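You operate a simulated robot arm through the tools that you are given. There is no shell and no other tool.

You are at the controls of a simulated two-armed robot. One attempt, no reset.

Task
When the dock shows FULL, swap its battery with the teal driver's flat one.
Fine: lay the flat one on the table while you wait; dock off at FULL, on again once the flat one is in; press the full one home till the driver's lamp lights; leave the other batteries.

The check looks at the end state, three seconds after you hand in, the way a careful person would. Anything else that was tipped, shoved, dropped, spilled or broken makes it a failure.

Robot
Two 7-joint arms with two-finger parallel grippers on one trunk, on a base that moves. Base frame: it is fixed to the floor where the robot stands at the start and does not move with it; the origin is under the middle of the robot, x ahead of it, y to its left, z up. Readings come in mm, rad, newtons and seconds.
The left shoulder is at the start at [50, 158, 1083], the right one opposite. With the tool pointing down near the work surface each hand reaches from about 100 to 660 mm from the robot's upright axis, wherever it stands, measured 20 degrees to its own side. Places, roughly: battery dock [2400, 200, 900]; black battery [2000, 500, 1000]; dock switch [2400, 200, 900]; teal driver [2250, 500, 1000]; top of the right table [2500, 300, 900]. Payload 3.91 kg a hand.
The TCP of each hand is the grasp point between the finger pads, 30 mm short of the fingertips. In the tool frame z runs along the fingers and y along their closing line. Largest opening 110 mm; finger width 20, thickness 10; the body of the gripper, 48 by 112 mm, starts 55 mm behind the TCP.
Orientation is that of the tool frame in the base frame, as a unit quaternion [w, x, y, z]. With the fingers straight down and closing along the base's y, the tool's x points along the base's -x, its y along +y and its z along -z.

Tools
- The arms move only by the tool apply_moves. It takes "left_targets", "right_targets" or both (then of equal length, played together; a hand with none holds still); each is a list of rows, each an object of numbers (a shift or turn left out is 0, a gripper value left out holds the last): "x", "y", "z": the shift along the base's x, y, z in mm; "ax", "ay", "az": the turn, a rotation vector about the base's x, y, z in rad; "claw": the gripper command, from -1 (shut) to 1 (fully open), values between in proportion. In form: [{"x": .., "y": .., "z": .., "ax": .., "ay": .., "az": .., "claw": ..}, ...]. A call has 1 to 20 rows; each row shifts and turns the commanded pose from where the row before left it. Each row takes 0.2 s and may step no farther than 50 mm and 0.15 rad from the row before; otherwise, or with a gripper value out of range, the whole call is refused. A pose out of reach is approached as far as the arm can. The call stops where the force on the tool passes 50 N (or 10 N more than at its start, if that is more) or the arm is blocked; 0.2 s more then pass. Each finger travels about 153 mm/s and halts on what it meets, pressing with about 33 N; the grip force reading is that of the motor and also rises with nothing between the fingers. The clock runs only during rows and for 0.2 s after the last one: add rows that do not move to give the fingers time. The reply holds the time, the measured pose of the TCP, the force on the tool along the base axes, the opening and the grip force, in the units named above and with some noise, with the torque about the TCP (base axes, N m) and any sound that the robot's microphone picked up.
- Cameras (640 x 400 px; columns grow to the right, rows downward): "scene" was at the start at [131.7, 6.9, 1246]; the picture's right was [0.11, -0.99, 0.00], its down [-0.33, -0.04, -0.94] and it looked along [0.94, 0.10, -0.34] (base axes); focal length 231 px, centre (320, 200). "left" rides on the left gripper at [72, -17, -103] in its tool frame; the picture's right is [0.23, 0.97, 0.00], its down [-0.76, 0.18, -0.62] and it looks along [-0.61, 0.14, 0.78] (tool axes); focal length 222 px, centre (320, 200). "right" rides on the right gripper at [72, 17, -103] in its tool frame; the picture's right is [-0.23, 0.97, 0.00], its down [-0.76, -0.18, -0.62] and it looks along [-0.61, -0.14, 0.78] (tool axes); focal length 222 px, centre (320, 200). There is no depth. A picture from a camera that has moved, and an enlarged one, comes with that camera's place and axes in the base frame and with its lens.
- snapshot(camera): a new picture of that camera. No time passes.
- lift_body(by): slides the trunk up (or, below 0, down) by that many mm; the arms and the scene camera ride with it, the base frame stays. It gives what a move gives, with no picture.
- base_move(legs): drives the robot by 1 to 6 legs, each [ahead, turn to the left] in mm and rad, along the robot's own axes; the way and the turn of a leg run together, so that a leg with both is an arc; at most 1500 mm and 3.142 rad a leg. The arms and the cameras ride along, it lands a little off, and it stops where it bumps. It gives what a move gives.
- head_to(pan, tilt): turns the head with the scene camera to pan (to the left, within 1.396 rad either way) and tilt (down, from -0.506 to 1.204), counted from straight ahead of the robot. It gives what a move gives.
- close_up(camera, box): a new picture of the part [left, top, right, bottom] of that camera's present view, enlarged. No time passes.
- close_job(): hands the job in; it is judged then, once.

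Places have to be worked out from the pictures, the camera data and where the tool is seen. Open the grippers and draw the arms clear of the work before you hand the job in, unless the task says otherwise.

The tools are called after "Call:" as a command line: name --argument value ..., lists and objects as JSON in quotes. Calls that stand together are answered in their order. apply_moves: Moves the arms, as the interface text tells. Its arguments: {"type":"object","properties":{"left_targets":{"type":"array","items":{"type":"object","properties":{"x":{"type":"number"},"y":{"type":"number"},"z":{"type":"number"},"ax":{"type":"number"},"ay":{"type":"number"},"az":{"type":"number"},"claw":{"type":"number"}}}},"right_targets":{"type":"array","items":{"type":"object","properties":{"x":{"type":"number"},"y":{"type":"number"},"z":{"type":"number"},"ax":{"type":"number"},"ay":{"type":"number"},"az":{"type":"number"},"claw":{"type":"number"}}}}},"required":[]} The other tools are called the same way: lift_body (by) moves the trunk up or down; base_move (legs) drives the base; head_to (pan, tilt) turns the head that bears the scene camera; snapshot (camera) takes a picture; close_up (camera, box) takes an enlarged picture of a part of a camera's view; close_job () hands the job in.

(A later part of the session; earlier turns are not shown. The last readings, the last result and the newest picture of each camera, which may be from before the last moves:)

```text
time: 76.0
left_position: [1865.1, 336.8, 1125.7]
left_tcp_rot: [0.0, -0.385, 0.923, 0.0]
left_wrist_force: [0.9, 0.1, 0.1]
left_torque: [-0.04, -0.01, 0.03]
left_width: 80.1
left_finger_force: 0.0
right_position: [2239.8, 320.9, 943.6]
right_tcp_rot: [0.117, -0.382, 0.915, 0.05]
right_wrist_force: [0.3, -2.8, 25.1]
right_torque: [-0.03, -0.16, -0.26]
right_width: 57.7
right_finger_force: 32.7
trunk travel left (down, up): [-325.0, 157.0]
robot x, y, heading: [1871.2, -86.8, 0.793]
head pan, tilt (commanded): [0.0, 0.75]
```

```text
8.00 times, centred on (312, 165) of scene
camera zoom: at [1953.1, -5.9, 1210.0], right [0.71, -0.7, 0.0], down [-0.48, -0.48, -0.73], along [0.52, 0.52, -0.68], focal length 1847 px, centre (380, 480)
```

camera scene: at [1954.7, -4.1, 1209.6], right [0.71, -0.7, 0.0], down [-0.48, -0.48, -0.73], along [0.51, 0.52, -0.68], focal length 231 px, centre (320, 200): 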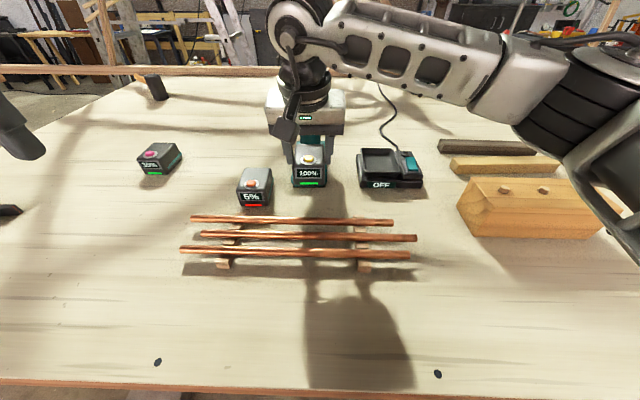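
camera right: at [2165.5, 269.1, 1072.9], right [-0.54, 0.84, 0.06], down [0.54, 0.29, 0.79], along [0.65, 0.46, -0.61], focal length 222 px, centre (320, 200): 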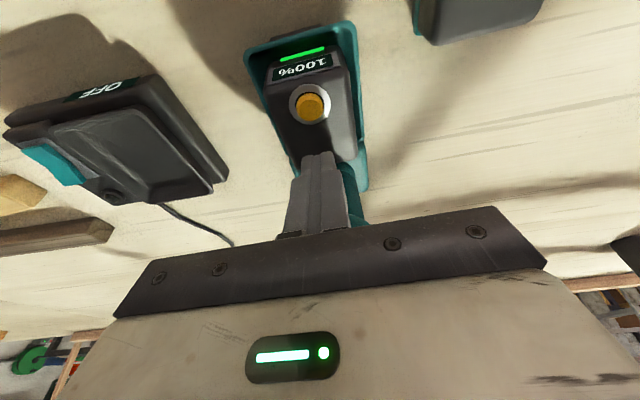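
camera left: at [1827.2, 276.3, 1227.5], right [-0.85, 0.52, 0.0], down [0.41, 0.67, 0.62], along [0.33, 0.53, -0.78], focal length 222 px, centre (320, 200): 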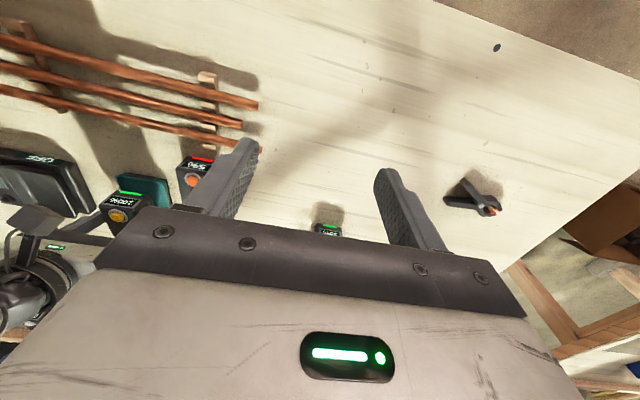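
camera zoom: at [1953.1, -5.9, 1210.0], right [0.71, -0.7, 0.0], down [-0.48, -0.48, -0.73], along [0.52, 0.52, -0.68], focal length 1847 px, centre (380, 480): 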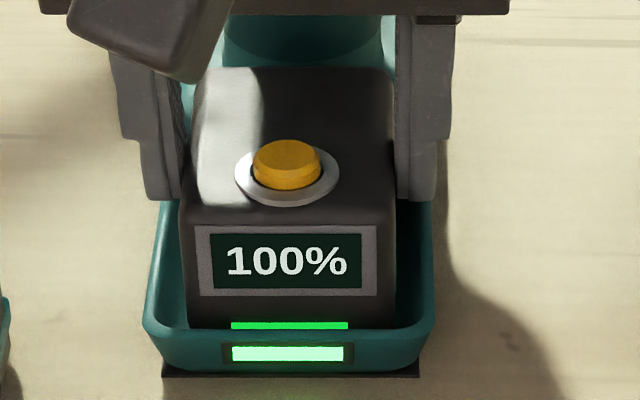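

The driver's lamp is lit: the battery is home. I'll take the pressure off, open and rise straight up, then check that it stays lit.

Call:
apply_moves --right_targets '[{"z": 3}, {"claw": 0.345}, {}, {"z": 15}, {"z": 30}, {}]'

Call:
close_up --camera "scene" --box '[280, 120, 345, 195]'

Call:
snapshot --camera "scene"

Call:
snapshot --camera "right"

```text
time: 77.4
left_position: [1865.8, 339.1, 1124.4]
left_tcp_rot: [0.0, -0.385, 0.923, 0.0]
left_wrist_force: [0.6, 0.2, 0.2]
left_torque: [0.02, -0.03, 0.01]
left_width: 80.1
left_finger_force: 0.0
right_position: [2240.9, 320.8, 987.9]
right_tcp_rot: [0.115, -0.382, 0.916, 0.048]
right_wrist_force: [-0.1, 0.1, -0.2]
right_torque: [-0.02, 0.01, 0.0]
right_width: 74.0
right_finger_force: 0.1
trunk travel left (down, up): [-325.0, 157.0]
robot x, y, heading: [1868.3, -88.9, 0.79]
head pan, tilt (commanded): [0.0, 0.75]
```

```text
5.33 times, centred on (312, 158) of scene
camera zoom: at [1954.4, -4.2, 1209.6], right [0.71, -0.7, 0.0], down [-0.48, -0.48, -0.73], along [0.51, 0.52, -0.68], focal length 1232 px, centre (360, 427)
```

zoom: 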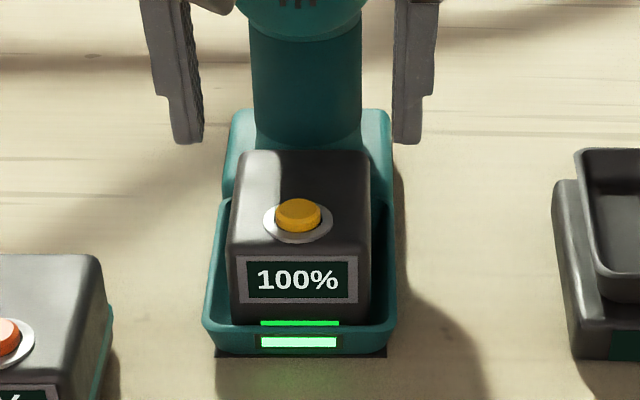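

```text
taken
camera scene: at [1954.4, -4.2, 1209.6], right [0.71, -0.7, 0.0], down [-0.48, -0.48, -0.73], along [0.51, 0.52, -0.68], focal length 231 px, centre (320, 200)
```

scene: 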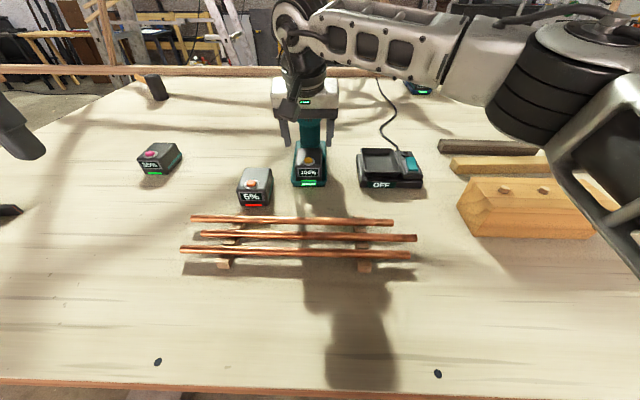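

```text
taken
camera right: at [2160.9, 264.6, 1070.7], right [-0.54, 0.84, 0.06], down [0.54, 0.29, 0.79], along [0.65, 0.46, -0.61], focal length 222 px, centre (320, 200)
```

right: 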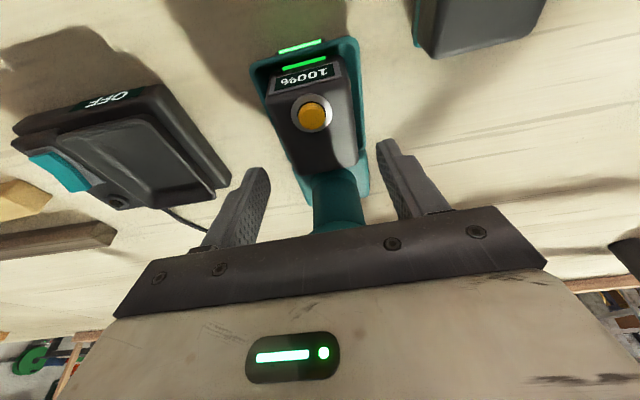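

The lamp stays lit with the 100% battery in the driver. Next I'll take the right hand back and left to hover over the flat battery on the table.

Call:
apply_moves --right_targets '[{"x": -23.4, "y": -23.6}, {"x": -23.4, "y": -23.6}, {"x": -25.3, "y": 25.1}, {"x": -25.3, "y": 25.1}, {"x": -25.3, "y": 25.1}, {}]'

Call:
snapshot --camera "right"

Call:
close_up --camera "scene" --box '[200, 120, 310, 220]'

```text
time: 78.8
left_position: [1865.5, 337.6, 1124.6]
left_tcp_rot: [0.0, -0.386, 0.923, 0.001]
left_wrist_force: [0.6, -0.2, 0.3]
left_torque: [0.0, 0.02, 0.0]
left_width: 79.9
left_finger_force: 0.0
right_position: [2116.9, 349.6, 989.7]
right_tcp_rot: [0.115, -0.383, 0.915, 0.049]
right_wrist_force: [-0.1, 0.3, 0.4]
right_torque: [0.03, -0.04, -0.02]
right_width: 73.8
right_finger_force: 0.0
trunk travel left (down, up): [-325.0, 157.0]
robot x, y, heading: [1868.4, -85.1, 0.788]
head pan, tilt (commanded): [0.0, 0.75]
```

```text
taken
camera right: at [2037.8, 292.6, 1071.2], right [-0.54, 0.84, 0.06], down [0.54, 0.29, 0.79], along [0.65, 0.46, -0.61], focal length 222 px, centre (320, 200)
```

right: 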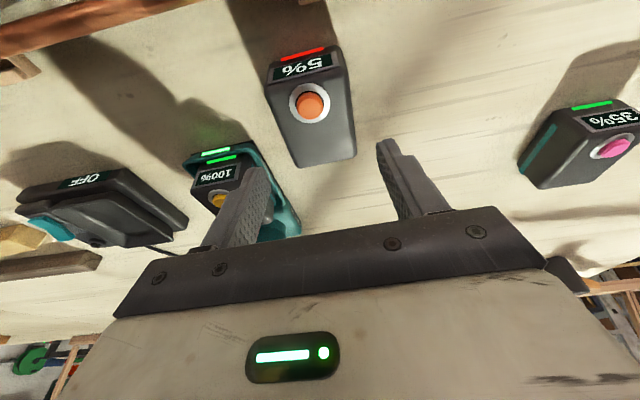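

```text
4.00 times, centred on (255, 170) of scene
camera zoom: at [1954.5, -4.2, 1209.6], right [0.71, -0.7, 0.0], down [-0.48, -0.48, -0.73], along [0.51, 0.52, -0.68], focal length 924 px, centre (580, 320)
```

zoom: 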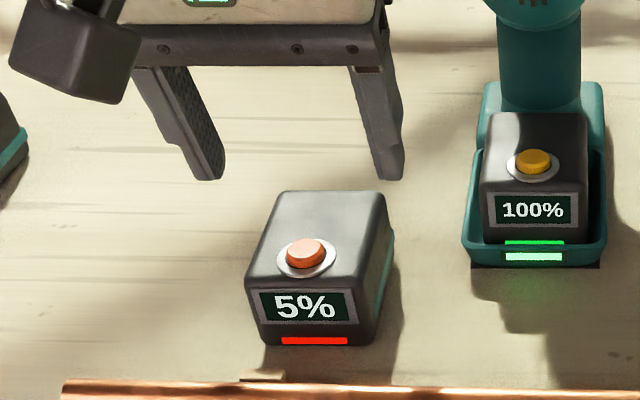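

The flat battery's button is 18 mm ahead-of-centre as planned and 1.4 mm left of my centre line. I'll correct, descend to z≈936 and grip it.

Call:
apply_moves --right_targets '[{"x": -1.75, "y": -0.06, "z": -30}, {"z": -23.7}, {}, {"claw": -1}, {}, {}, {"z": 3}, {"z": 5}]'

Call:
close_up --camera "scene" --box '[200, 120, 310, 220]'

Call:
snapshot --camera "right"

```text
time: 80.6
left_position: [1865.2, 338.5, 1123.3]
left_tcp_rot: [0.0, -0.385, 0.923, 0.0]
left_wrist_force: [0.5, 0.4, 0.3]
left_torque: [0.0, -0.01, 0.01]
left_width: 80.1
left_finger_force: 0.0
right_position: [2116.2, 349.5, 943.3]
right_tcp_rot: [0.115, -0.382, 0.916, 0.048]
right_wrist_force: [0.0, -0.6, -3.5]
right_torque: [-0.08, 0.01, 0.01]
right_width: 57.7
right_finger_force: 33.0
trunk travel left (down, up): [-325.0, 157.0]
robot x, y, heading: [1865.5, -85.5, 0.789]
head pan, tilt (commanded): [0.0, 0.75]
```

```text
4.00 times, centred on (255, 170) of scene
camera zoom: at [1954.5, -4.0, 1209.5], right [0.71, -0.7, 0.0], down [-0.48, -0.48, -0.73], along [0.51, 0.52, -0.68], focal length 924 px, centre (580, 320)
```

zoom: 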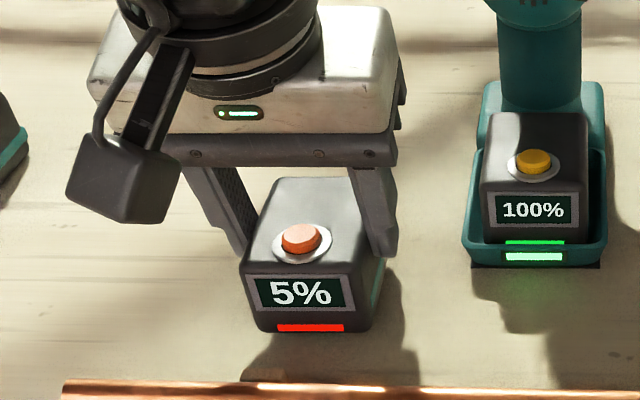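

```text
taken
camera right: at [2036.7, 292.6, 1025.5], right [-0.54, 0.84, 0.06], down [0.54, 0.29, 0.79], along [0.65, 0.46, -0.61], focal length 222 px, centre (320, 200)
```

right: 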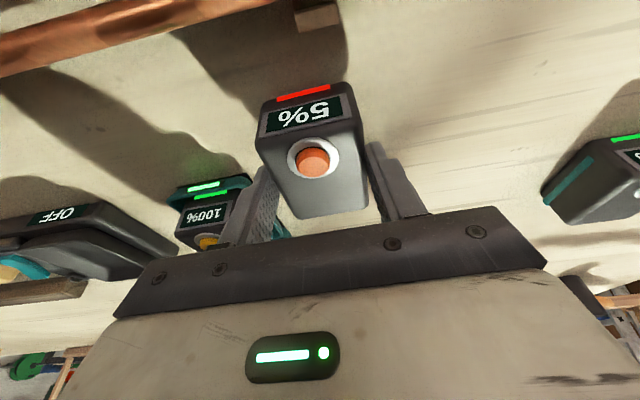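

The flat battery is in hand (3.5 N). I'll lift it to clear everything, back off slightly, and carry it right to in front of the dock, turning −0.03 rad to match the dock's yaw.

Call:
apply_moves --right_targets '[{"z": 33.5}, {"x": -12, "y": -12.1, "z": 33.5}, {"x": 31.2, "y": -30.9, "az": -0.005}, {"x": 31.2, "y": -30.9, "az": -0.005}, {"x": 31.2, "y": -30.9, "az": -0.005}, {"x": 31.2, "y": -30.9, "az": -0.005}, {"x": 31.2, "y": -30.9, "az": -0.005}, {"x": 31.2, "y": -30.9, "az": -0.005}, {}]'

Call:
snapshot --camera "scene"

Call:
close_up --camera "scene" --box '[340, 100, 440, 200]'

Call:
snapshot --camera "right"

```text
time: 82.6
left_position: [1866.4, 338.3, 1123.5]
left_tcp_rot: [0.0, -0.385, 0.923, 0.0]
left_wrist_force: [0.0, 0.1, 0.9]
left_torque: [0.0, 0.0, -0.02]
left_width: 79.9
left_finger_force: 0.2
right_position: [2289.8, 152.3, 1009.9]
right_tcp_rot: [0.116, -0.368, 0.921, 0.046]
right_wrist_force: [0.3, -0.6, -2.8]
right_torque: [-0.01, 0.02, 0.02]
right_width: 57.7
right_finger_force: 32.9
trunk travel left (down, up): [-325.0, 157.0]
robot x, y, heading: [1868.0, -90.8, 0.797]
head pan, tilt (commanded): [0.0, 0.75]
```

```text
taken
camera scene: at [1954.5, -3.9, 1209.6], right [0.71, -0.7, 0.0], down [-0.48, -0.48, -0.73], along [0.51, 0.52, -0.68], focal length 231 px, centre (320, 200)
```

scene: 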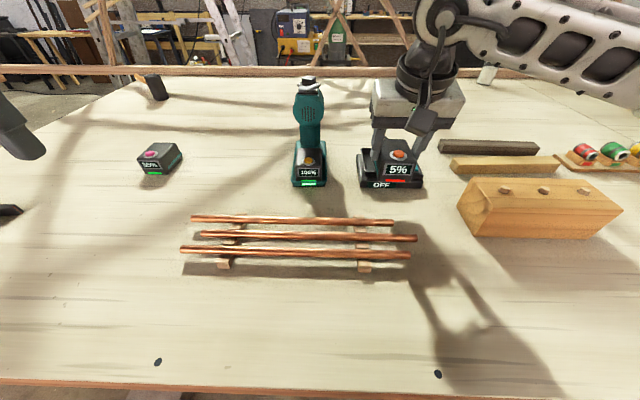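

```text
4.00 times, centred on (390, 150) of scene
camera zoom: at [1954.5, -3.9, 1209.6], right [0.71, -0.7, 0.0], down [-0.48, -0.48, -0.73], along [0.51, 0.52, -0.68], focal length 924 px, centre (40, 400)
```

zoom: 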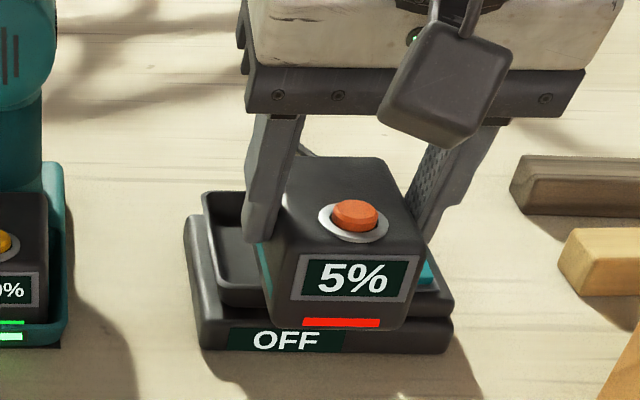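

```text
taken
camera right: at [2208.4, 97.9, 1092.8], right [-0.51, 0.86, 0.06], down [0.55, 0.27, 0.79], along [0.66, 0.44, -0.61], focal length 222 px, centre (320, 200)
```

right: 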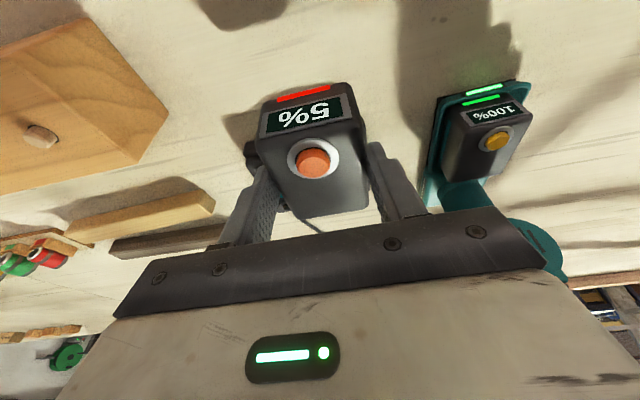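

The battery is in front of the dock. From the in-hand offsets compared with the battery I took out, the seat is about 90 mm ahead and 1 mm right; I'll move over the dock at this height and compare edges.

Call:
apply_moves --right_targets '[{"x": 32, "y": 31.4}, {"x": 32, "y": 31.4}, {"z": -15}, {}]'

Call:
close_up --camera "scene" --box '[345, 100, 435, 195]'

Call:
snapshot --camera "right"

Call:
close_up --camera "right" --box '[200, 20, 400, 230]'

```text
time: 83.6
left_position: [1865.7, 338.9, 1123.5]
left_tcp_rot: [0.0, -0.386, 0.923, -0.001]
left_wrist_force: [0.8, 0.0, 0.1]
left_torque: [0.0, 0.01, 0.01]
left_width: 80.1
left_finger_force: 0.1
right_position: [2353.7, 215.3, 995.6]
right_tcp_rot: [0.116, -0.369, 0.921, 0.047]
right_wrist_force: [-0.5, -1.0, -3.1]
right_torque: [-0.01, 0.01, -0.05]
right_width: 57.6
right_finger_force: 32.7
trunk travel left (down, up): [-325.0, 157.0]
robot x, y, heading: [1869.7, -88.1, 0.791]
head pan, tilt (commanded): [0.0, 0.75]
```

```text
4.21 times, centred on (390, 148) of scene
camera zoom: at [1954.6, -4.0, 1209.6], right [0.71, -0.7, 0.0], down [-0.48, -0.48, -0.73], along [0.51, 0.52, -0.68], focal length 972 px, centre (25, 421)
```

zoom: 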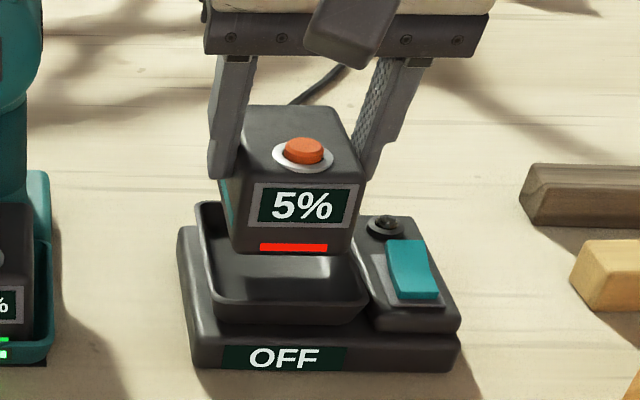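

```text
taken
camera right: at [2273.4, 161.4, 1077.6], right [-0.51, 0.86, 0.06], down [0.55, 0.27, 0.79], along [0.66, 0.44, -0.61], focal length 222 px, centre (320, 200)
```

right: 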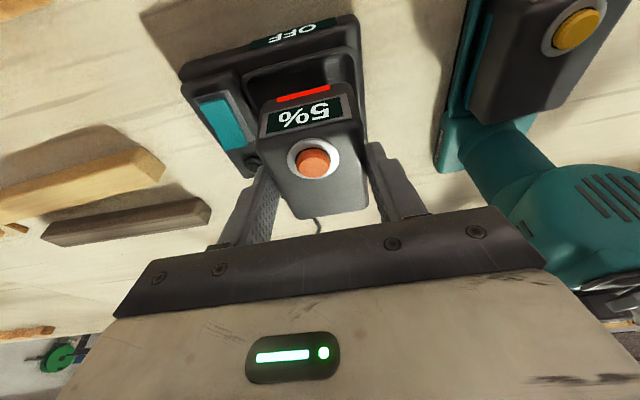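

```text
1.90 times, centred on (300, 125) of right
camera zoom: at [2273.4, 161.4, 1077.6], right [-0.51, 0.86, 0.06], down [0.55, 0.27, 0.79], along [0.66, 0.44, -0.61], focal length 423 px, centre (358, 343)
```

zoom: 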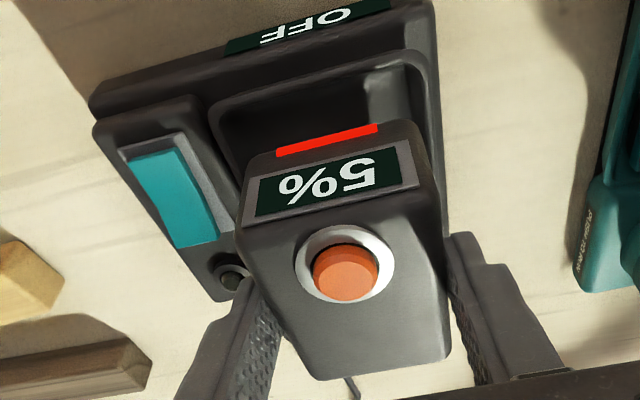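

Comparing with the earlier picture of the full battery above its seat, the flat one is within about 1 mm in both directions. I'll apply a small correction and lower it into the dock tray step by step.

Call:
apply_moves --right_targets '[{"x": -0.2, "y": -1.0, "z": -8}, {"z": -7}, {"z": -5}, {}]'

Call:
close_up --camera "scene" --box '[345, 100, 435, 195]'

Call:
close_up --camera "right" --box '[200, 20, 400, 230]'

```text
time: 84.6
left_position: [1866.9, 338.3, 1123.2]
left_tcp_rot: [0.0, -0.385, 0.923, -0.001]
left_wrist_force: [0.5, -0.1, 0.4]
left_torque: [0.03, 0.01, 0.02]
left_width: 79.9
left_finger_force: 0.1
right_position: [2354.0, 214.6, 974.3]
right_tcp_rot: [0.115, -0.369, 0.921, 0.046]
right_wrist_force: [-0.2, -0.6, -3.2]
right_torque: [-0.02, 0.03, 0.0]
right_width: 57.6
right_finger_force: 33.4
trunk travel left (down, up): [-325.0, 157.0]
robot x, y, heading: [1874.0, -88.6, 0.793]
head pan, tilt (commanded): [0.0, 0.75]
```

```text
4.21 times, centred on (390, 148) of scene
camera zoom: at [1954.6, -4.0, 1209.6], right [0.71, -0.7, 0.0], down [-0.48, -0.48, -0.73], along [0.51, 0.52, -0.68], focal length 972 px, centre (25, 421)
```

zoom: 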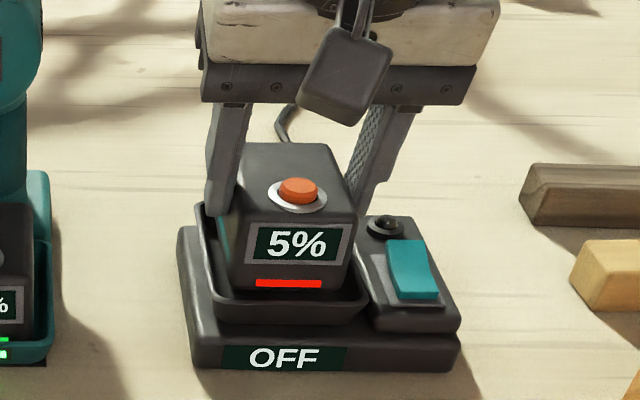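

```text
1.90 times, centred on (300, 125) of right
camera zoom: at [2273.5, 159.8, 1057.3], right [-0.51, 0.86, 0.06], down [0.55, 0.27, 0.79], along [0.66, 0.44, -0.61], focal length 423 px, centre (358, 343)
```

zoom: 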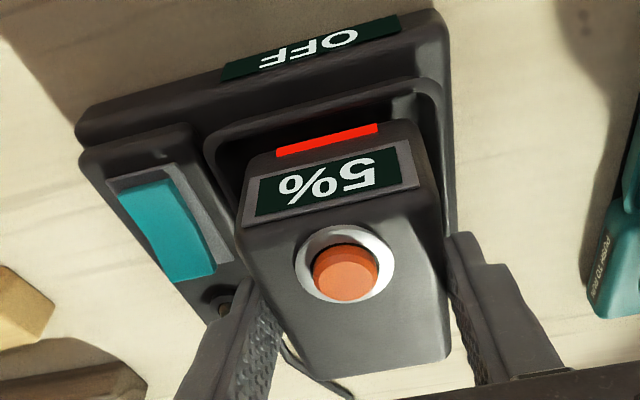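

Lateral alignment matches within 0.3 mm and fore-aft within about 1 mm. I'll go on down gently.

Call:
apply_moves --right_targets '[{"z": -3}, {"z": -2}, {"z": -2}, {}]'

Call:
close_up --camera "scene" --box '[345, 110, 435, 195]'

```text
time: 85.6
left_position: [1866.1, 338.2, 1123.0]
left_tcp_rot: [0.0, -0.385, 0.923, 0.0]
left_wrist_force: [-0.2, 0.3, -0.4]
left_torque: [-0.05, 0.02, 0.0]
left_width: 80.0
left_finger_force: 0.0
right_position: [2354.9, 214.0, 968.3]
right_tcp_rot: [0.115, -0.368, 0.921, 0.046]
right_wrist_force: [-0.1, 0.3, -4.0]
right_torque: [-0.03, 0.03, -0.02]
right_width: 57.8
right_finger_force: 32.7
trunk travel left (down, up): [-325.0, 157.0]
robot x, y, heading: [1865.6, -87.6, 0.791]
head pan, tilt (commanded): [0.0, 0.75]
```

```text
4.71 times, centred on (390, 152) of scene
camera zoom: at [1954.6, -4.0, 1209.6], right [0.71, -0.7, 0.0], down [-0.48, -0.48, -0.73], along [0.51, 0.52, -0.68], focal length 1087 px, centre (-9, 424)
```

zoom: 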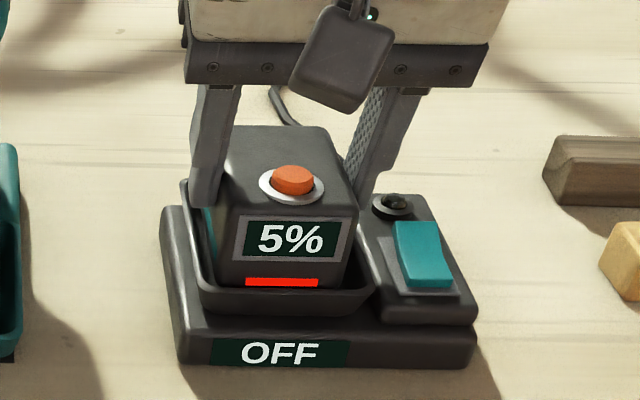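

Still hanging free at z≈968. I'll continue to contact.

Call:
apply_moves --right_targets '[{"z": -2}, {"z": -2}]'

Call:
close_up --camera "scene" --box '[345, 110, 435, 195]'

```text
time: 86.2
left_position: [1866.6, 338.3, 1123.4]
left_tcp_rot: [0.001, -0.385, 0.923, 0.0]
left_wrist_force: [0.2, 0.9, 0.1]
left_torque: [-0.02, -0.02, 0.03]
left_width: 80.2
left_finger_force: 0.1
right_position: [2353.9, 215.1, 963.7]
right_tcp_rot: [0.116, -0.368, 0.921, 0.047]
right_wrist_force: [0.7, 0.4, -3.2]
right_torque: [-0.02, 0.0, -0.02]
right_width: 57.6
right_finger_force: 32.7
trunk travel left (down, up): [-325.0, 157.0]
robot x, y, heading: [1871.6, -91.0, 0.788]
head pan, tilt (commanded): [0.0, 0.75]
```

```text
4.71 times, centred on (390, 152) of scene
camera zoom: at [1954.6, -4.0, 1209.6], right [0.71, -0.7, 0.0], down [-0.48, -0.48, -0.73], along [0.51, 0.52, -0.68], focal length 1087 px, centre (-9, 424)
```

zoom: 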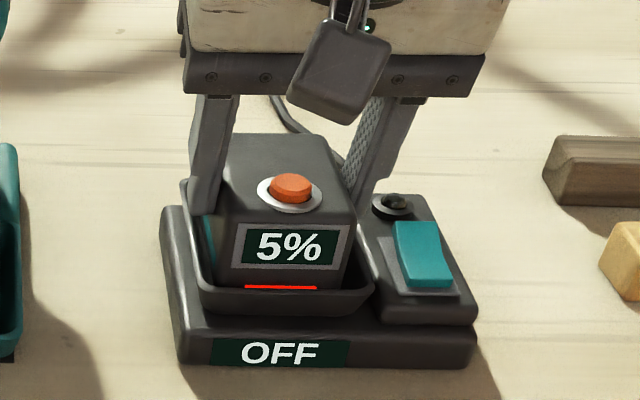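

The strip is now almost hidden by the rim as it was when seated, still no load. I'll go the last 1–3 mm to contact.

Call:
apply_moves --right_targets '[{"z": -1.5}, {"z": -1}]'

Call:
close_up --camera "scene" --box '[345, 110, 435, 195]'

```text
time: 86.8
left_position: [1866.8, 338.5, 1124.3]
left_tcp_rot: [0.0, -0.385, 0.923, 0.0]
left_wrist_force: [-0.4, 0.5, -0.5]
left_torque: [-0.03, 0.0, -0.01]
left_width: 80.2
left_finger_force: 0.1
right_position: [2355.1, 214.9, 961.7]
right_tcp_rot: [0.116, -0.369, 0.921, 0.047]
right_wrist_force: [-0.1, 0.0, -2.4]
right_torque: [0.01, 0.0, -0.01]
right_width: 57.5
right_finger_force: 33.1
trunk travel left (down, up): [-325.0, 157.0]
robot x, y, heading: [1868.8, -87.6, 0.793]
head pan, tilt (commanded): [0.0, 0.75]
```

```text
4.71 times, centred on (390, 152) of scene
camera zoom: at [1954.5, -4.1, 1209.6], right [0.71, -0.7, 0.0], down [-0.48, -0.48, -0.73], along [0.51, 0.52, -0.68], focal length 1087 px, centre (-9, 424)
```

zoom: 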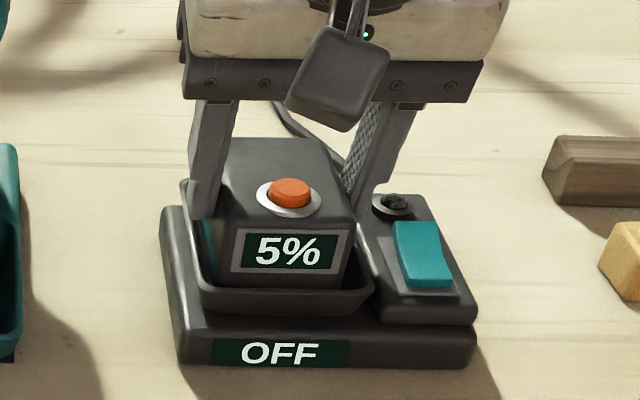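

The strip is hidden now, meaning the battery sits 1–2 mm toward me compared with the original seat. I'll shift it 1.5 mm forward and lower further.

Call:
apply_moves --right_targets '[{"x": 1.1, "y": 1.0}, {"z": -1}, {"z": -1}]'

Call:
close_up --camera "scene" --box '[345, 110, 435, 195]'

Call:
close_up --camera "right" --box '[200, 20, 400, 230]'

```text
time: 87.6
left_position: [1866.9, 337.6, 1124.5]
left_tcp_rot: [0.0, -0.385, 0.923, -0.001]
left_wrist_force: [0.4, -0.2, -0.7]
left_torque: [0.04, 0.01, -0.03]
left_width: 80.0
left_finger_force: 0.0
right_position: [2356.7, 215.4, 962.0]
right_tcp_rot: [0.118, -0.368, 0.921, 0.047]
right_wrist_force: [1.5, -1.4, 8.5]
right_torque: [-0.46, 0.08, 0.1]
right_width: 57.6
right_finger_force: 32.9
trunk travel left (down, up): [-325.0, 157.0]
robot x, y, heading: [1865.9, -88.3, 0.79]
head pan, tilt (commanded): [0.0, 0.75]
```

```text
4.71 times, centred on (390, 152) of scene
camera zoom: at [1954.0, -4.6, 1209.9], right [0.71, -0.7, 0.0], down [-0.48, -0.48, -0.73], along [0.52, 0.52, -0.68], focal length 1087 px, centre (-9, 424)
```

zoom: 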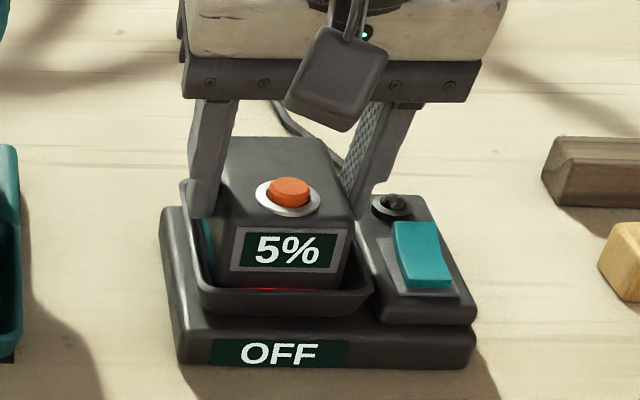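

```text
1.90 times, centred on (300, 125) of right
camera zoom: at [2274.3, 160.5, 1043.8], right [-0.51, 0.86, 0.06], down [0.54, 0.27, 0.79], along [0.67, 0.44, -0.6], focal length 423 px, centre (358, 343)
```

zoom: 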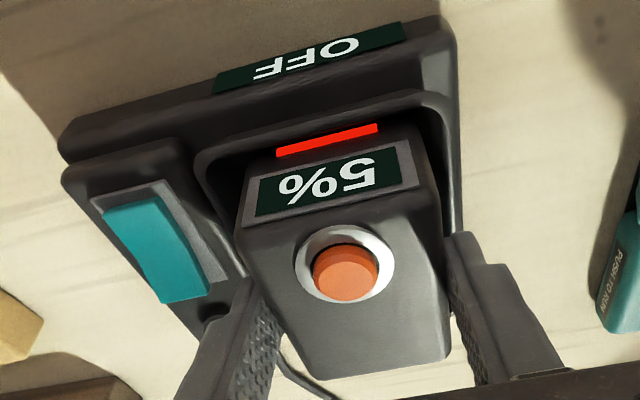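

Light contact at 8.5 N and the strip shows as a thin line, as when seated. I'll press it home with the same small wiggles that worked on the driver.

Call:
apply_moves --right_targets '[{"z": -1}, {"x": 0.83, "y": -0.87}, {"x": -1.65, "y": 1.74}, {"x": 0.83, "y": -0.87, "z": -1}, {"x": 0.87, "y": 0.83}, {"x": -1.74, "y": -1.65}, {"x": 0.87, "y": 0.83}, {"az": 0.02}, {"az": -0.04}, {"az": 0.02}, {"z": -1}]'

Call:
close_up --camera "scene" --box '[345, 110, 435, 195]'

```text
time: 90.0
left_position: [1864.3, 338.3, 1124.1]
left_tcp_rot: [0.001, -0.385, 0.923, 0.0]
left_wrist_force: [-0.5, 0.8, 0.4]
left_torque: [0.0, 0.03, 0.05]
left_width: 80.1
left_finger_force: 0.1
right_position: [2354.4, 215.3, 959.4]
right_tcp_rot: [0.117, -0.368, 0.921, 0.048]
right_wrist_force: [-0.8, 0.3, 25.1]
right_torque: [-0.5, 0.29, -0.29]
right_width: 57.8
right_finger_force: 32.6
trunk travel left (down, up): [-325.0, 157.0]
robot x, y, heading: [1867.3, -91.4, 0.794]
head pan, tilt (commanded): [0.0, 0.75]
```

```text
4.71 times, centred on (390, 152) of scene
camera zoom: at [1952.4, -5.2, 1210.0], right [0.71, -0.7, 0.0], down [-0.48, -0.48, -0.73], along [0.52, 0.52, -0.68], focal length 1087 px, centre (-9, 424)
```

zoom: 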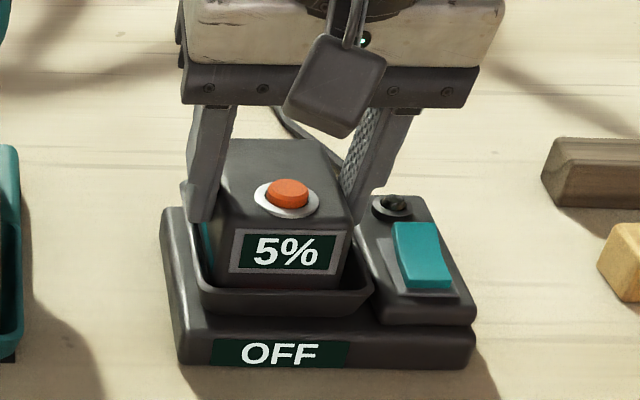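

The battery went about 2.5 mm deeper under 25 N. I'll take the load off, open the fingers and rise a little to see how it sits by itself.

Call:
apply_moves --right_targets '[{"z": 3}, {"claw": 0.345}, {}, {"z": 15}, {"z": 35}, {}]'

Call:
close_up --camera "scene" --box '[345, 130, 429, 190]'

Call:
close_up --camera "right" --box '[180, 10, 400, 200]'

```text
time: 91.4
left_position: [1865.9, 339.1, 1123.7]
left_tcp_rot: [0.0, -0.386, 0.923, 0.0]
left_wrist_force: [-0.3, 0.5, 0.0]
left_torque: [-0.02, -0.01, 0.02]
left_width: 79.9
left_finger_force: 0.1
right_position: [2355.4, 214.9, 1010.4]
right_tcp_rot: [0.115, -0.368, 0.921, 0.046]
right_wrist_force: [-0.8, 0.5, -0.1]
right_torque: [0.0, -0.02, 0.04]
right_width: 73.8
right_finger_force: 0.1
trunk travel left (down, up): [-325.0, 157.0]
robot x, y, heading: [1869.3, -88.2, 0.787]
head pan, tilt (commanded): [0.0, 0.75]
```

```text
6.67 times, centred on (387, 160) of scene
camera zoom: at [1954.4, -4.2, 1209.6], right [0.71, -0.7, 0.0], down [-0.48, -0.48, -0.73], along [0.51, 0.52, -0.68], focal length 1539 px, centre (-127, 467)
```

zoom: 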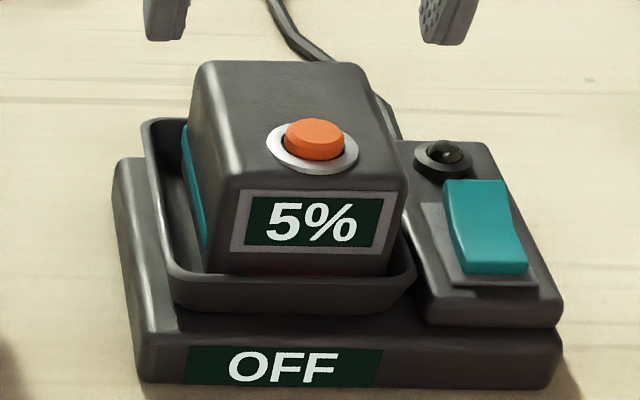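

```text
2.11 times, centred on (290, 105) of right
camera zoom: at [2274.2, 160.7, 1092.1], right [-0.51, 0.86, 0.06], down [0.55, 0.27, 0.79], along [0.66, 0.44, -0.61], focal length 468 px, centre (383, 400)
```

zoom: 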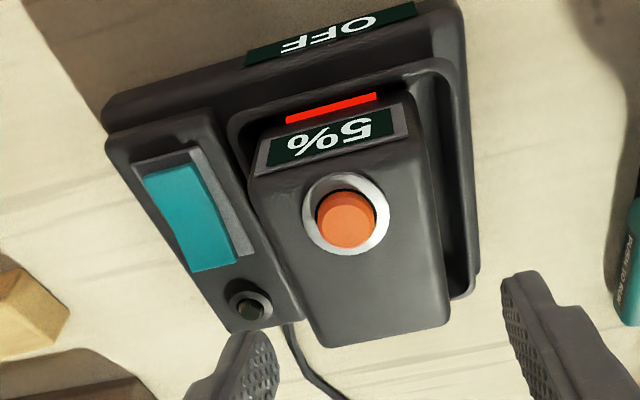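

The battery lies in the dock tray but looks shifted to the right of centre. I'll zoom in further to judge how it is seated.

Call:
close_up --camera "scene" --box '[360, 135, 410, 185]'

Call:
close_up --camera "right" --box '[280, 20, 410, 180]'

Call:
close_up --camera "scene" --box '[285, 140, 335, 190]'

```text
8.00 times, centred on (385, 160) of scene
camera zoom: at [1954.4, -4.2, 1209.6], right [0.71, -0.7, 0.0], down [-0.48, -0.48, -0.73], along [0.51, 0.52, -0.68], focal length 1847 px, centre (-200, 520)
```

zoom: 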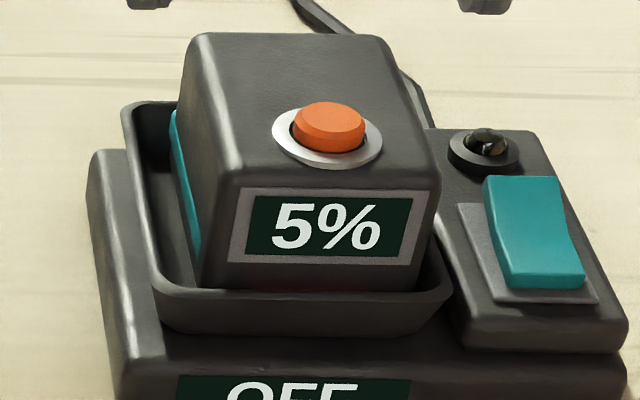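

```text
2.50 times, centred on (345, 100) of right
camera zoom: at [2274.2, 160.7, 1092.1], right [-0.51, 0.86, 0.06], down [0.55, 0.27, 0.79], along [0.66, 0.44, -0.61], focal length 555 px, centre (258, 450)
```

zoom: 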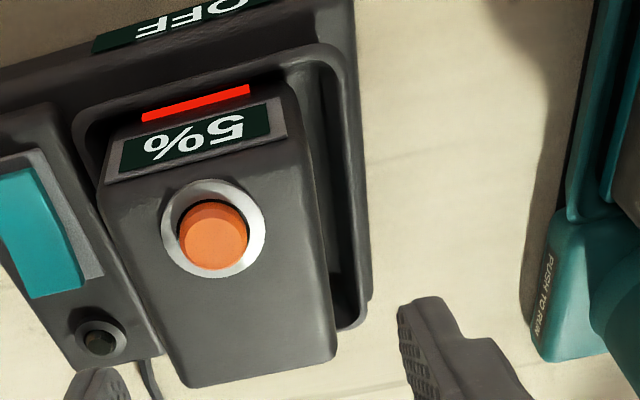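

```text
8.00 times, centred on (310, 165) of scene
camera zoom: at [1954.4, -4.2, 1209.6], right [0.71, -0.7, 0.0], down [-0.48, -0.48, -0.73], along [0.51, 0.52, -0.68], focal length 1847 px, centre (400, 480)
```

zoom: 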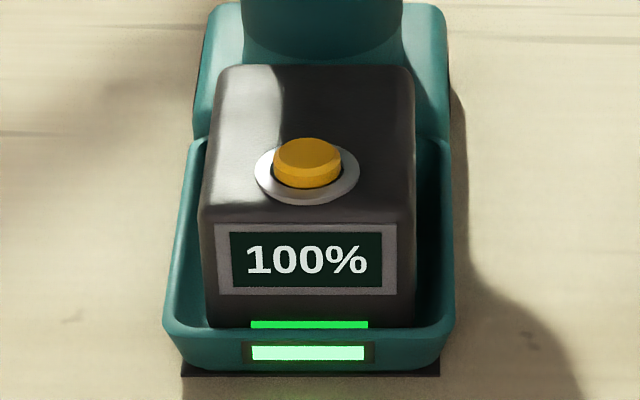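

Triangulation gives the flat battery the right height (button z≈959.5) but about 3 mm right of where the full one sat. I'll re-grip from a centred hand position, which pushes it back to the middle, and check.

Call:
apply_moves --right_targets '[{"z": -30}, {"z": -17}, {}, {"claw": -1}, {}, {}, {}]'

Call:
close_up --camera "scene" --box '[360, 135, 410, 185]'

Call:
close_up --camera "right" --box '[200, 20, 400, 230]'

```text
time: 93.0
left_position: [1866.4, 338.6, 1123.2]
left_tcp_rot: [0.0, -0.385, 0.923, 0.0]
left_wrist_force: [0.0, 0.5, 0.3]
left_torque: [-0.02, -0.01, -0.02]
left_width: 80.1
left_finger_force: 0.0
right_position: [2356.9, 215.4, 962.5]
right_tcp_rot: [0.115, -0.368, 0.921, 0.046]
right_wrist_force: [-0.1, 0.5, 0.0]
right_torque: [0.02, -0.11, 0.03]
right_width: 57.7
right_finger_force: 32.7
trunk travel left (down, up): [-325.0, 157.0]
robot x, y, heading: [1870.5, -88.6, 0.791]
head pan, tilt (commanded): [0.0, 0.75]
```

```text
8.00 times, centred on (385, 160) of scene
camera zoom: at [1954.4, -4.1, 1209.6], right [0.71, -0.7, 0.0], down [-0.48, -0.48, -0.73], along [0.51, 0.52, -0.68], focal length 1847 px, centre (-200, 520)
```

zoom: 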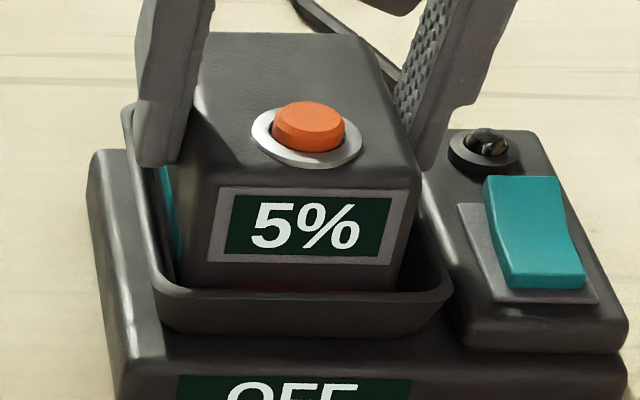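

```text
1.90 times, centred on (300, 125) of right
camera zoom: at [2275.0, 161.4, 1044.7], right [-0.51, 0.86, 0.06], down [0.55, 0.27, 0.79], along [0.66, 0.44, -0.61], focal length 423 px, centre (358, 343)
```

zoom: 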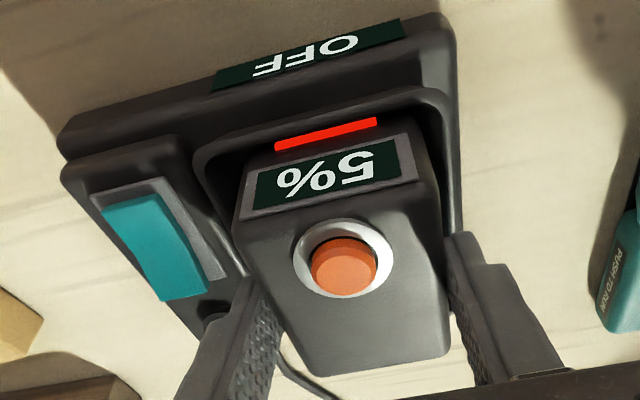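

Gripped, the battery now sits about 2.5 mm left and 2.5 mm toward me relative to where the full one sat. I'll slide it by that amount (3.5 mm along base x) and compare again.

Call:
apply_moves --right_targets '[{"z": 1}, {"x": 1.8}, {"x": 1.7}, {"z": -1}, {}]'

Call:
close_up --camera "scene" --box '[360, 135, 410, 185]'

Call:
close_up --camera "right" --box '[200, 20, 400, 230]'

```text
time: 94.2
left_position: [1865.7, 338.8, 1124.9]
left_tcp_rot: [0.0, -0.385, 0.923, 0.0]
left_wrist_force: [-0.3, -0.3, 0.4]
left_torque: [-0.02, -0.02, 0.03]
left_width: 80.2
left_finger_force: 0.0
right_position: [2358.3, 215.5, 962.2]
right_tcp_rot: [0.116, -0.369, 0.921, 0.047]
right_wrist_force: [-0.4, 0.1, 0.5]
right_torque: [-0.02, -0.01, 0.0]
right_width: 57.4
right_finger_force: 32.5
trunk travel left (down, up): [-325.0, 157.0]
robot x, y, heading: [1867.4, -87.6, 0.789]
head pan, tilt (commanded): [0.0, 0.75]
```

```text
8.00 times, centred on (385, 160) of scene
camera zoom: at [1954.6, -4.0, 1209.6], right [0.71, -0.7, 0.0], down [-0.48, -0.48, -0.73], along [0.51, 0.52, -0.68], focal length 1847 px, centre (-200, 520)
```

zoom: 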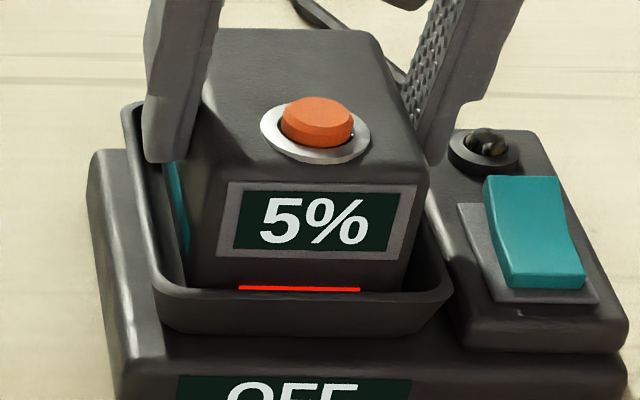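

```text
1.90 times, centred on (300, 125) of right
camera zoom: at [2278.5, 161.0, 1044.8], right [-0.51, 0.86, 0.06], down [0.55, 0.27, 0.79], along [0.66, 0.44, -0.61], focal length 423 px, centre (358, 343)
```

zoom: 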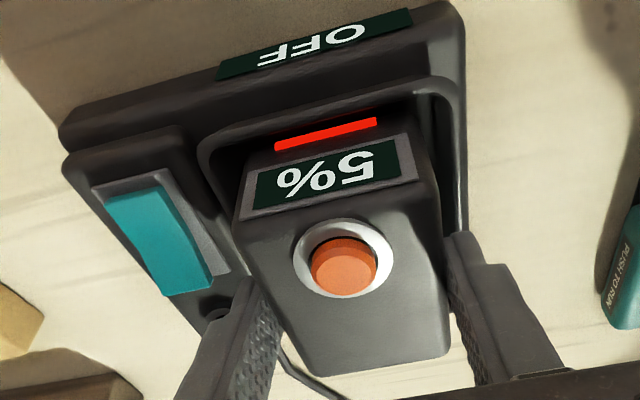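

Now screen and strip line up with the full battery's original place to within about 0.5 mm. I'll press down straight, with tiny wiggles, to home it.

Call:
apply_moves --right_targets '[{"z": -1}, {"z": -1}, {"x": 0.4, "y": -0.4}, {"x": -0.8, "y": 0.8}, {"x": 0.4, "y": -0.4, "z": -1}, {"az": 0.012}, {"az": -0.024}, {"az": 0.012}, {"z": -1}]'

Call:
close_up --camera "scene" --box '[360, 135, 410, 185]'

```text
time: 96.2
left_position: [1865.7, 336.7, 1124.1]
left_tcp_rot: [0.001, -0.385, 0.923, 0.0]
left_wrist_force: [-0.4, 1.0, 0.8]
left_torque: [0.01, 0.02, 0.0]
left_width: 80.2
left_finger_force: 0.1
right_position: [2358.6, 215.7, 962.2]
right_tcp_rot: [0.118, -0.368, 0.921, 0.049]
right_wrist_force: [3.0, 0.4, 24.2]
right_torque: [-0.21, 0.08, -0.13]
right_width: 57.6
right_finger_force: 33.5
trunk travel left (down, up): [-325.0, 157.0]
robot x, y, heading: [1869.5, -87.3, 0.786]
head pan, tilt (commanded): [0.0, 0.75]
```

```text
8.00 times, centred on (385, 160) of scene
camera zoom: at [1953.0, -5.1, 1210.0], right [0.71, -0.7, 0.0], down [-0.48, -0.48, -0.73], along [0.52, 0.52, -0.68], focal length 1847 px, centre (-200, 520)
```

zoom: 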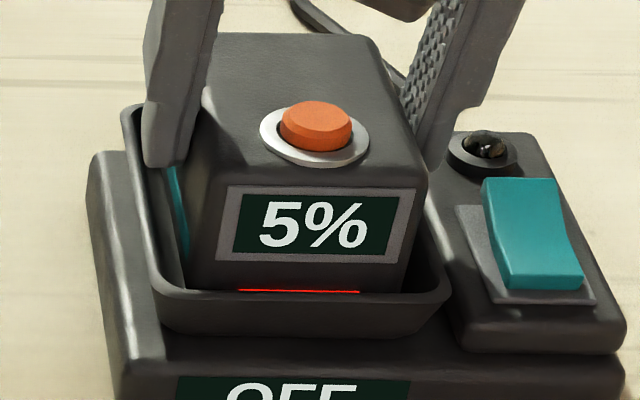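

Solid seat at 24 N with the height unchanged. I'll unload, open and lift, then verify that the battery stays in place.

Call:
apply_moves --right_targets '[{"z": 2}, {"z": 1.5}, {"claw": 0.345}, {}, {"z": 15}, {"z": 35}, {}]'

Call:
close_up --camera "scene" --box '[360, 135, 410, 185]'

Call:
close_up --camera "right" --box '[180, 10, 400, 200]'

```text
time: 97.8
left_position: [1866.7, 339.0, 1124.2]
left_tcp_rot: [0.0, -0.386, 0.923, 0.001]
left_wrist_force: [0.0, 0.2, 0.6]
left_torque: [0.03, 0.01, -0.03]
left_width: 80.2
left_finger_force: 0.0
right_position: [2358.4, 214.0, 1011.5]
right_tcp_rot: [0.116, -0.368, 0.922, 0.045]
right_wrist_force: [-0.7, 0.0, 0.7]
right_torque: [-0.02, 0.01, -0.01]
right_width: 74.0
right_finger_force: 0.2
trunk travel left (down, up): [-325.0, 157.0]
robot x, y, heading: [1868.7, -88.4, 0.79]
head pan, tilt (commanded): [0.0, 0.75]
```

```text
8.00 times, centred on (385, 160) of scene
camera zoom: at [1954.4, -4.2, 1209.6], right [0.71, -0.7, 0.0], down [-0.48, -0.48, -0.73], along [0.51, 0.52, -0.68], focal length 1847 px, centre (-200, 520)
```

zoom: 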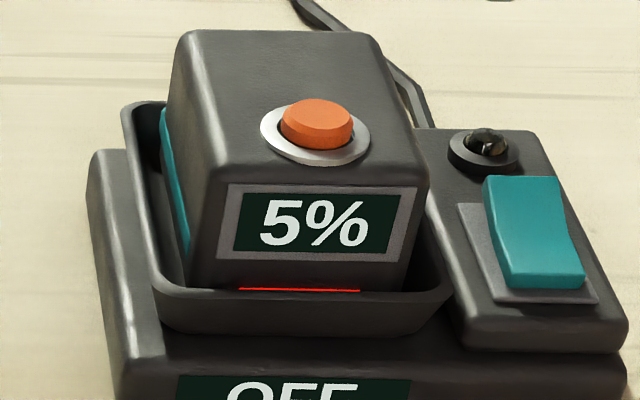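

```text
2.11 times, centred on (290, 105) of right
camera zoom: at [2278.0, 160.5, 1094.4], right [-0.51, 0.86, 0.06], down [0.55, 0.27, 0.79], along [0.66, 0.44, -0.61], focal length 468 px, centre (383, 400)
```

zoom: 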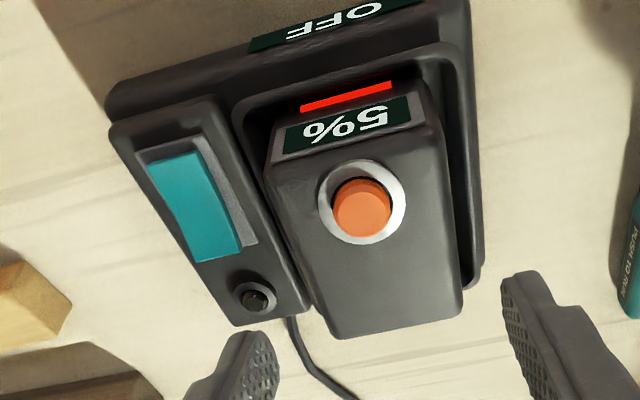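

The battery stays at the original seat with the thin strip visible. Now I'll close the fingers, straighten the hand, and move over the rocker's raised far end to switch the dock on.

Call:
apply_moves --right_targets '[{"z": 30, "claw": -1}, {"x": 23.6, "y": -22.8, "ax": -0.0861, "ay": 0.0906}, {"x": 23.5, "y": -22.9, "ax": -0.0861, "ay": 0.0906}, {"az": 0.03}, {"z": -30}, {}]'

Call:
snapshot --camera "right"

Call:
close_up --camera "right" --box '[260, 70, 420, 190]'

Call:
close_up --camera "scene" --box '[345, 90, 445, 195]'

```text
time: 99.2
left_position: [1865.8, 338.2, 1124.0]
left_tcp_rot: [0.0, -0.386, 0.923, 0.0]
left_wrist_force: [0.2, -0.5, -0.3]
left_torque: [-0.04, 0.01, -0.02]
left_width: 80.0
left_finger_force: 0.0
right_position: [2406.2, 168.5, 1011.6]
right_tcp_rot: [-0.001, -0.384, 0.923, 0.0]
right_wrist_force: [-0.2, 0.0, -0.5]
right_torque: [-0.03, 0.06, 0.0]
right_width: 0.1
right_finger_force: 33.1
trunk travel left (down, up): [-325.0, 157.0]
robot x, y, heading: [1866.4, -88.3, 0.789]
head pan, tilt (commanded): [0.0, 0.75]
```

```text
taken
camera right: at [2343.4, 129.0, 1115.3], right [-0.53, 0.85, 0.0], down [0.66, 0.42, 0.62], along [0.53, 0.33, -0.78], focal length 222 px, centre (320, 200)
```

right: 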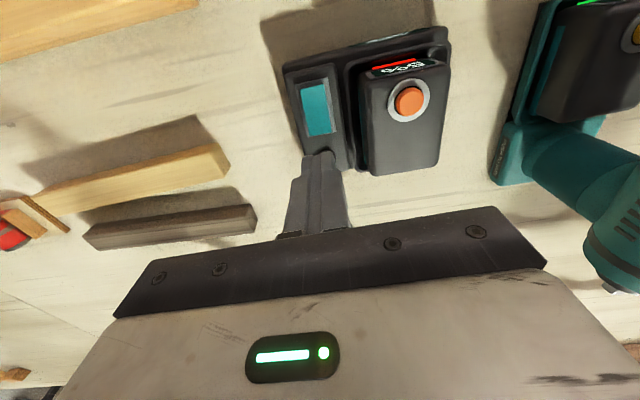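

```text
3.33 times, centred on (340, 130) of right
camera zoom: at [2343.4, 129.0, 1115.3], right [-0.53, 0.85, 0.0], down [0.66, 0.42, 0.62], along [0.53, 0.33, -0.78], focal length 740 px, centre (253, 433)
```

zoom: 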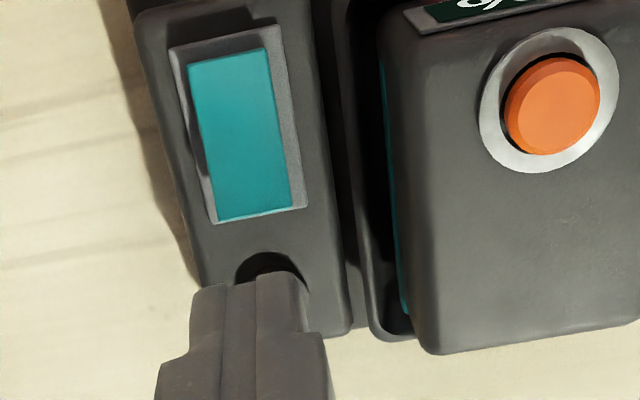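

```text
3.81 times, centred on (395, 142) of scene
camera zoom: at [1954.3, -4.2, 1209.6], right [0.71, -0.7, 0.0], down [-0.48, -0.48, -0.73], along [0.51, 0.52, -0.68], focal length 880 px, centre (34, 419)
```

zoom: 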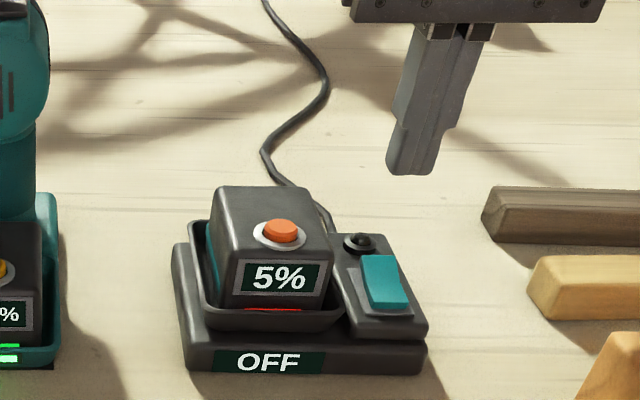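

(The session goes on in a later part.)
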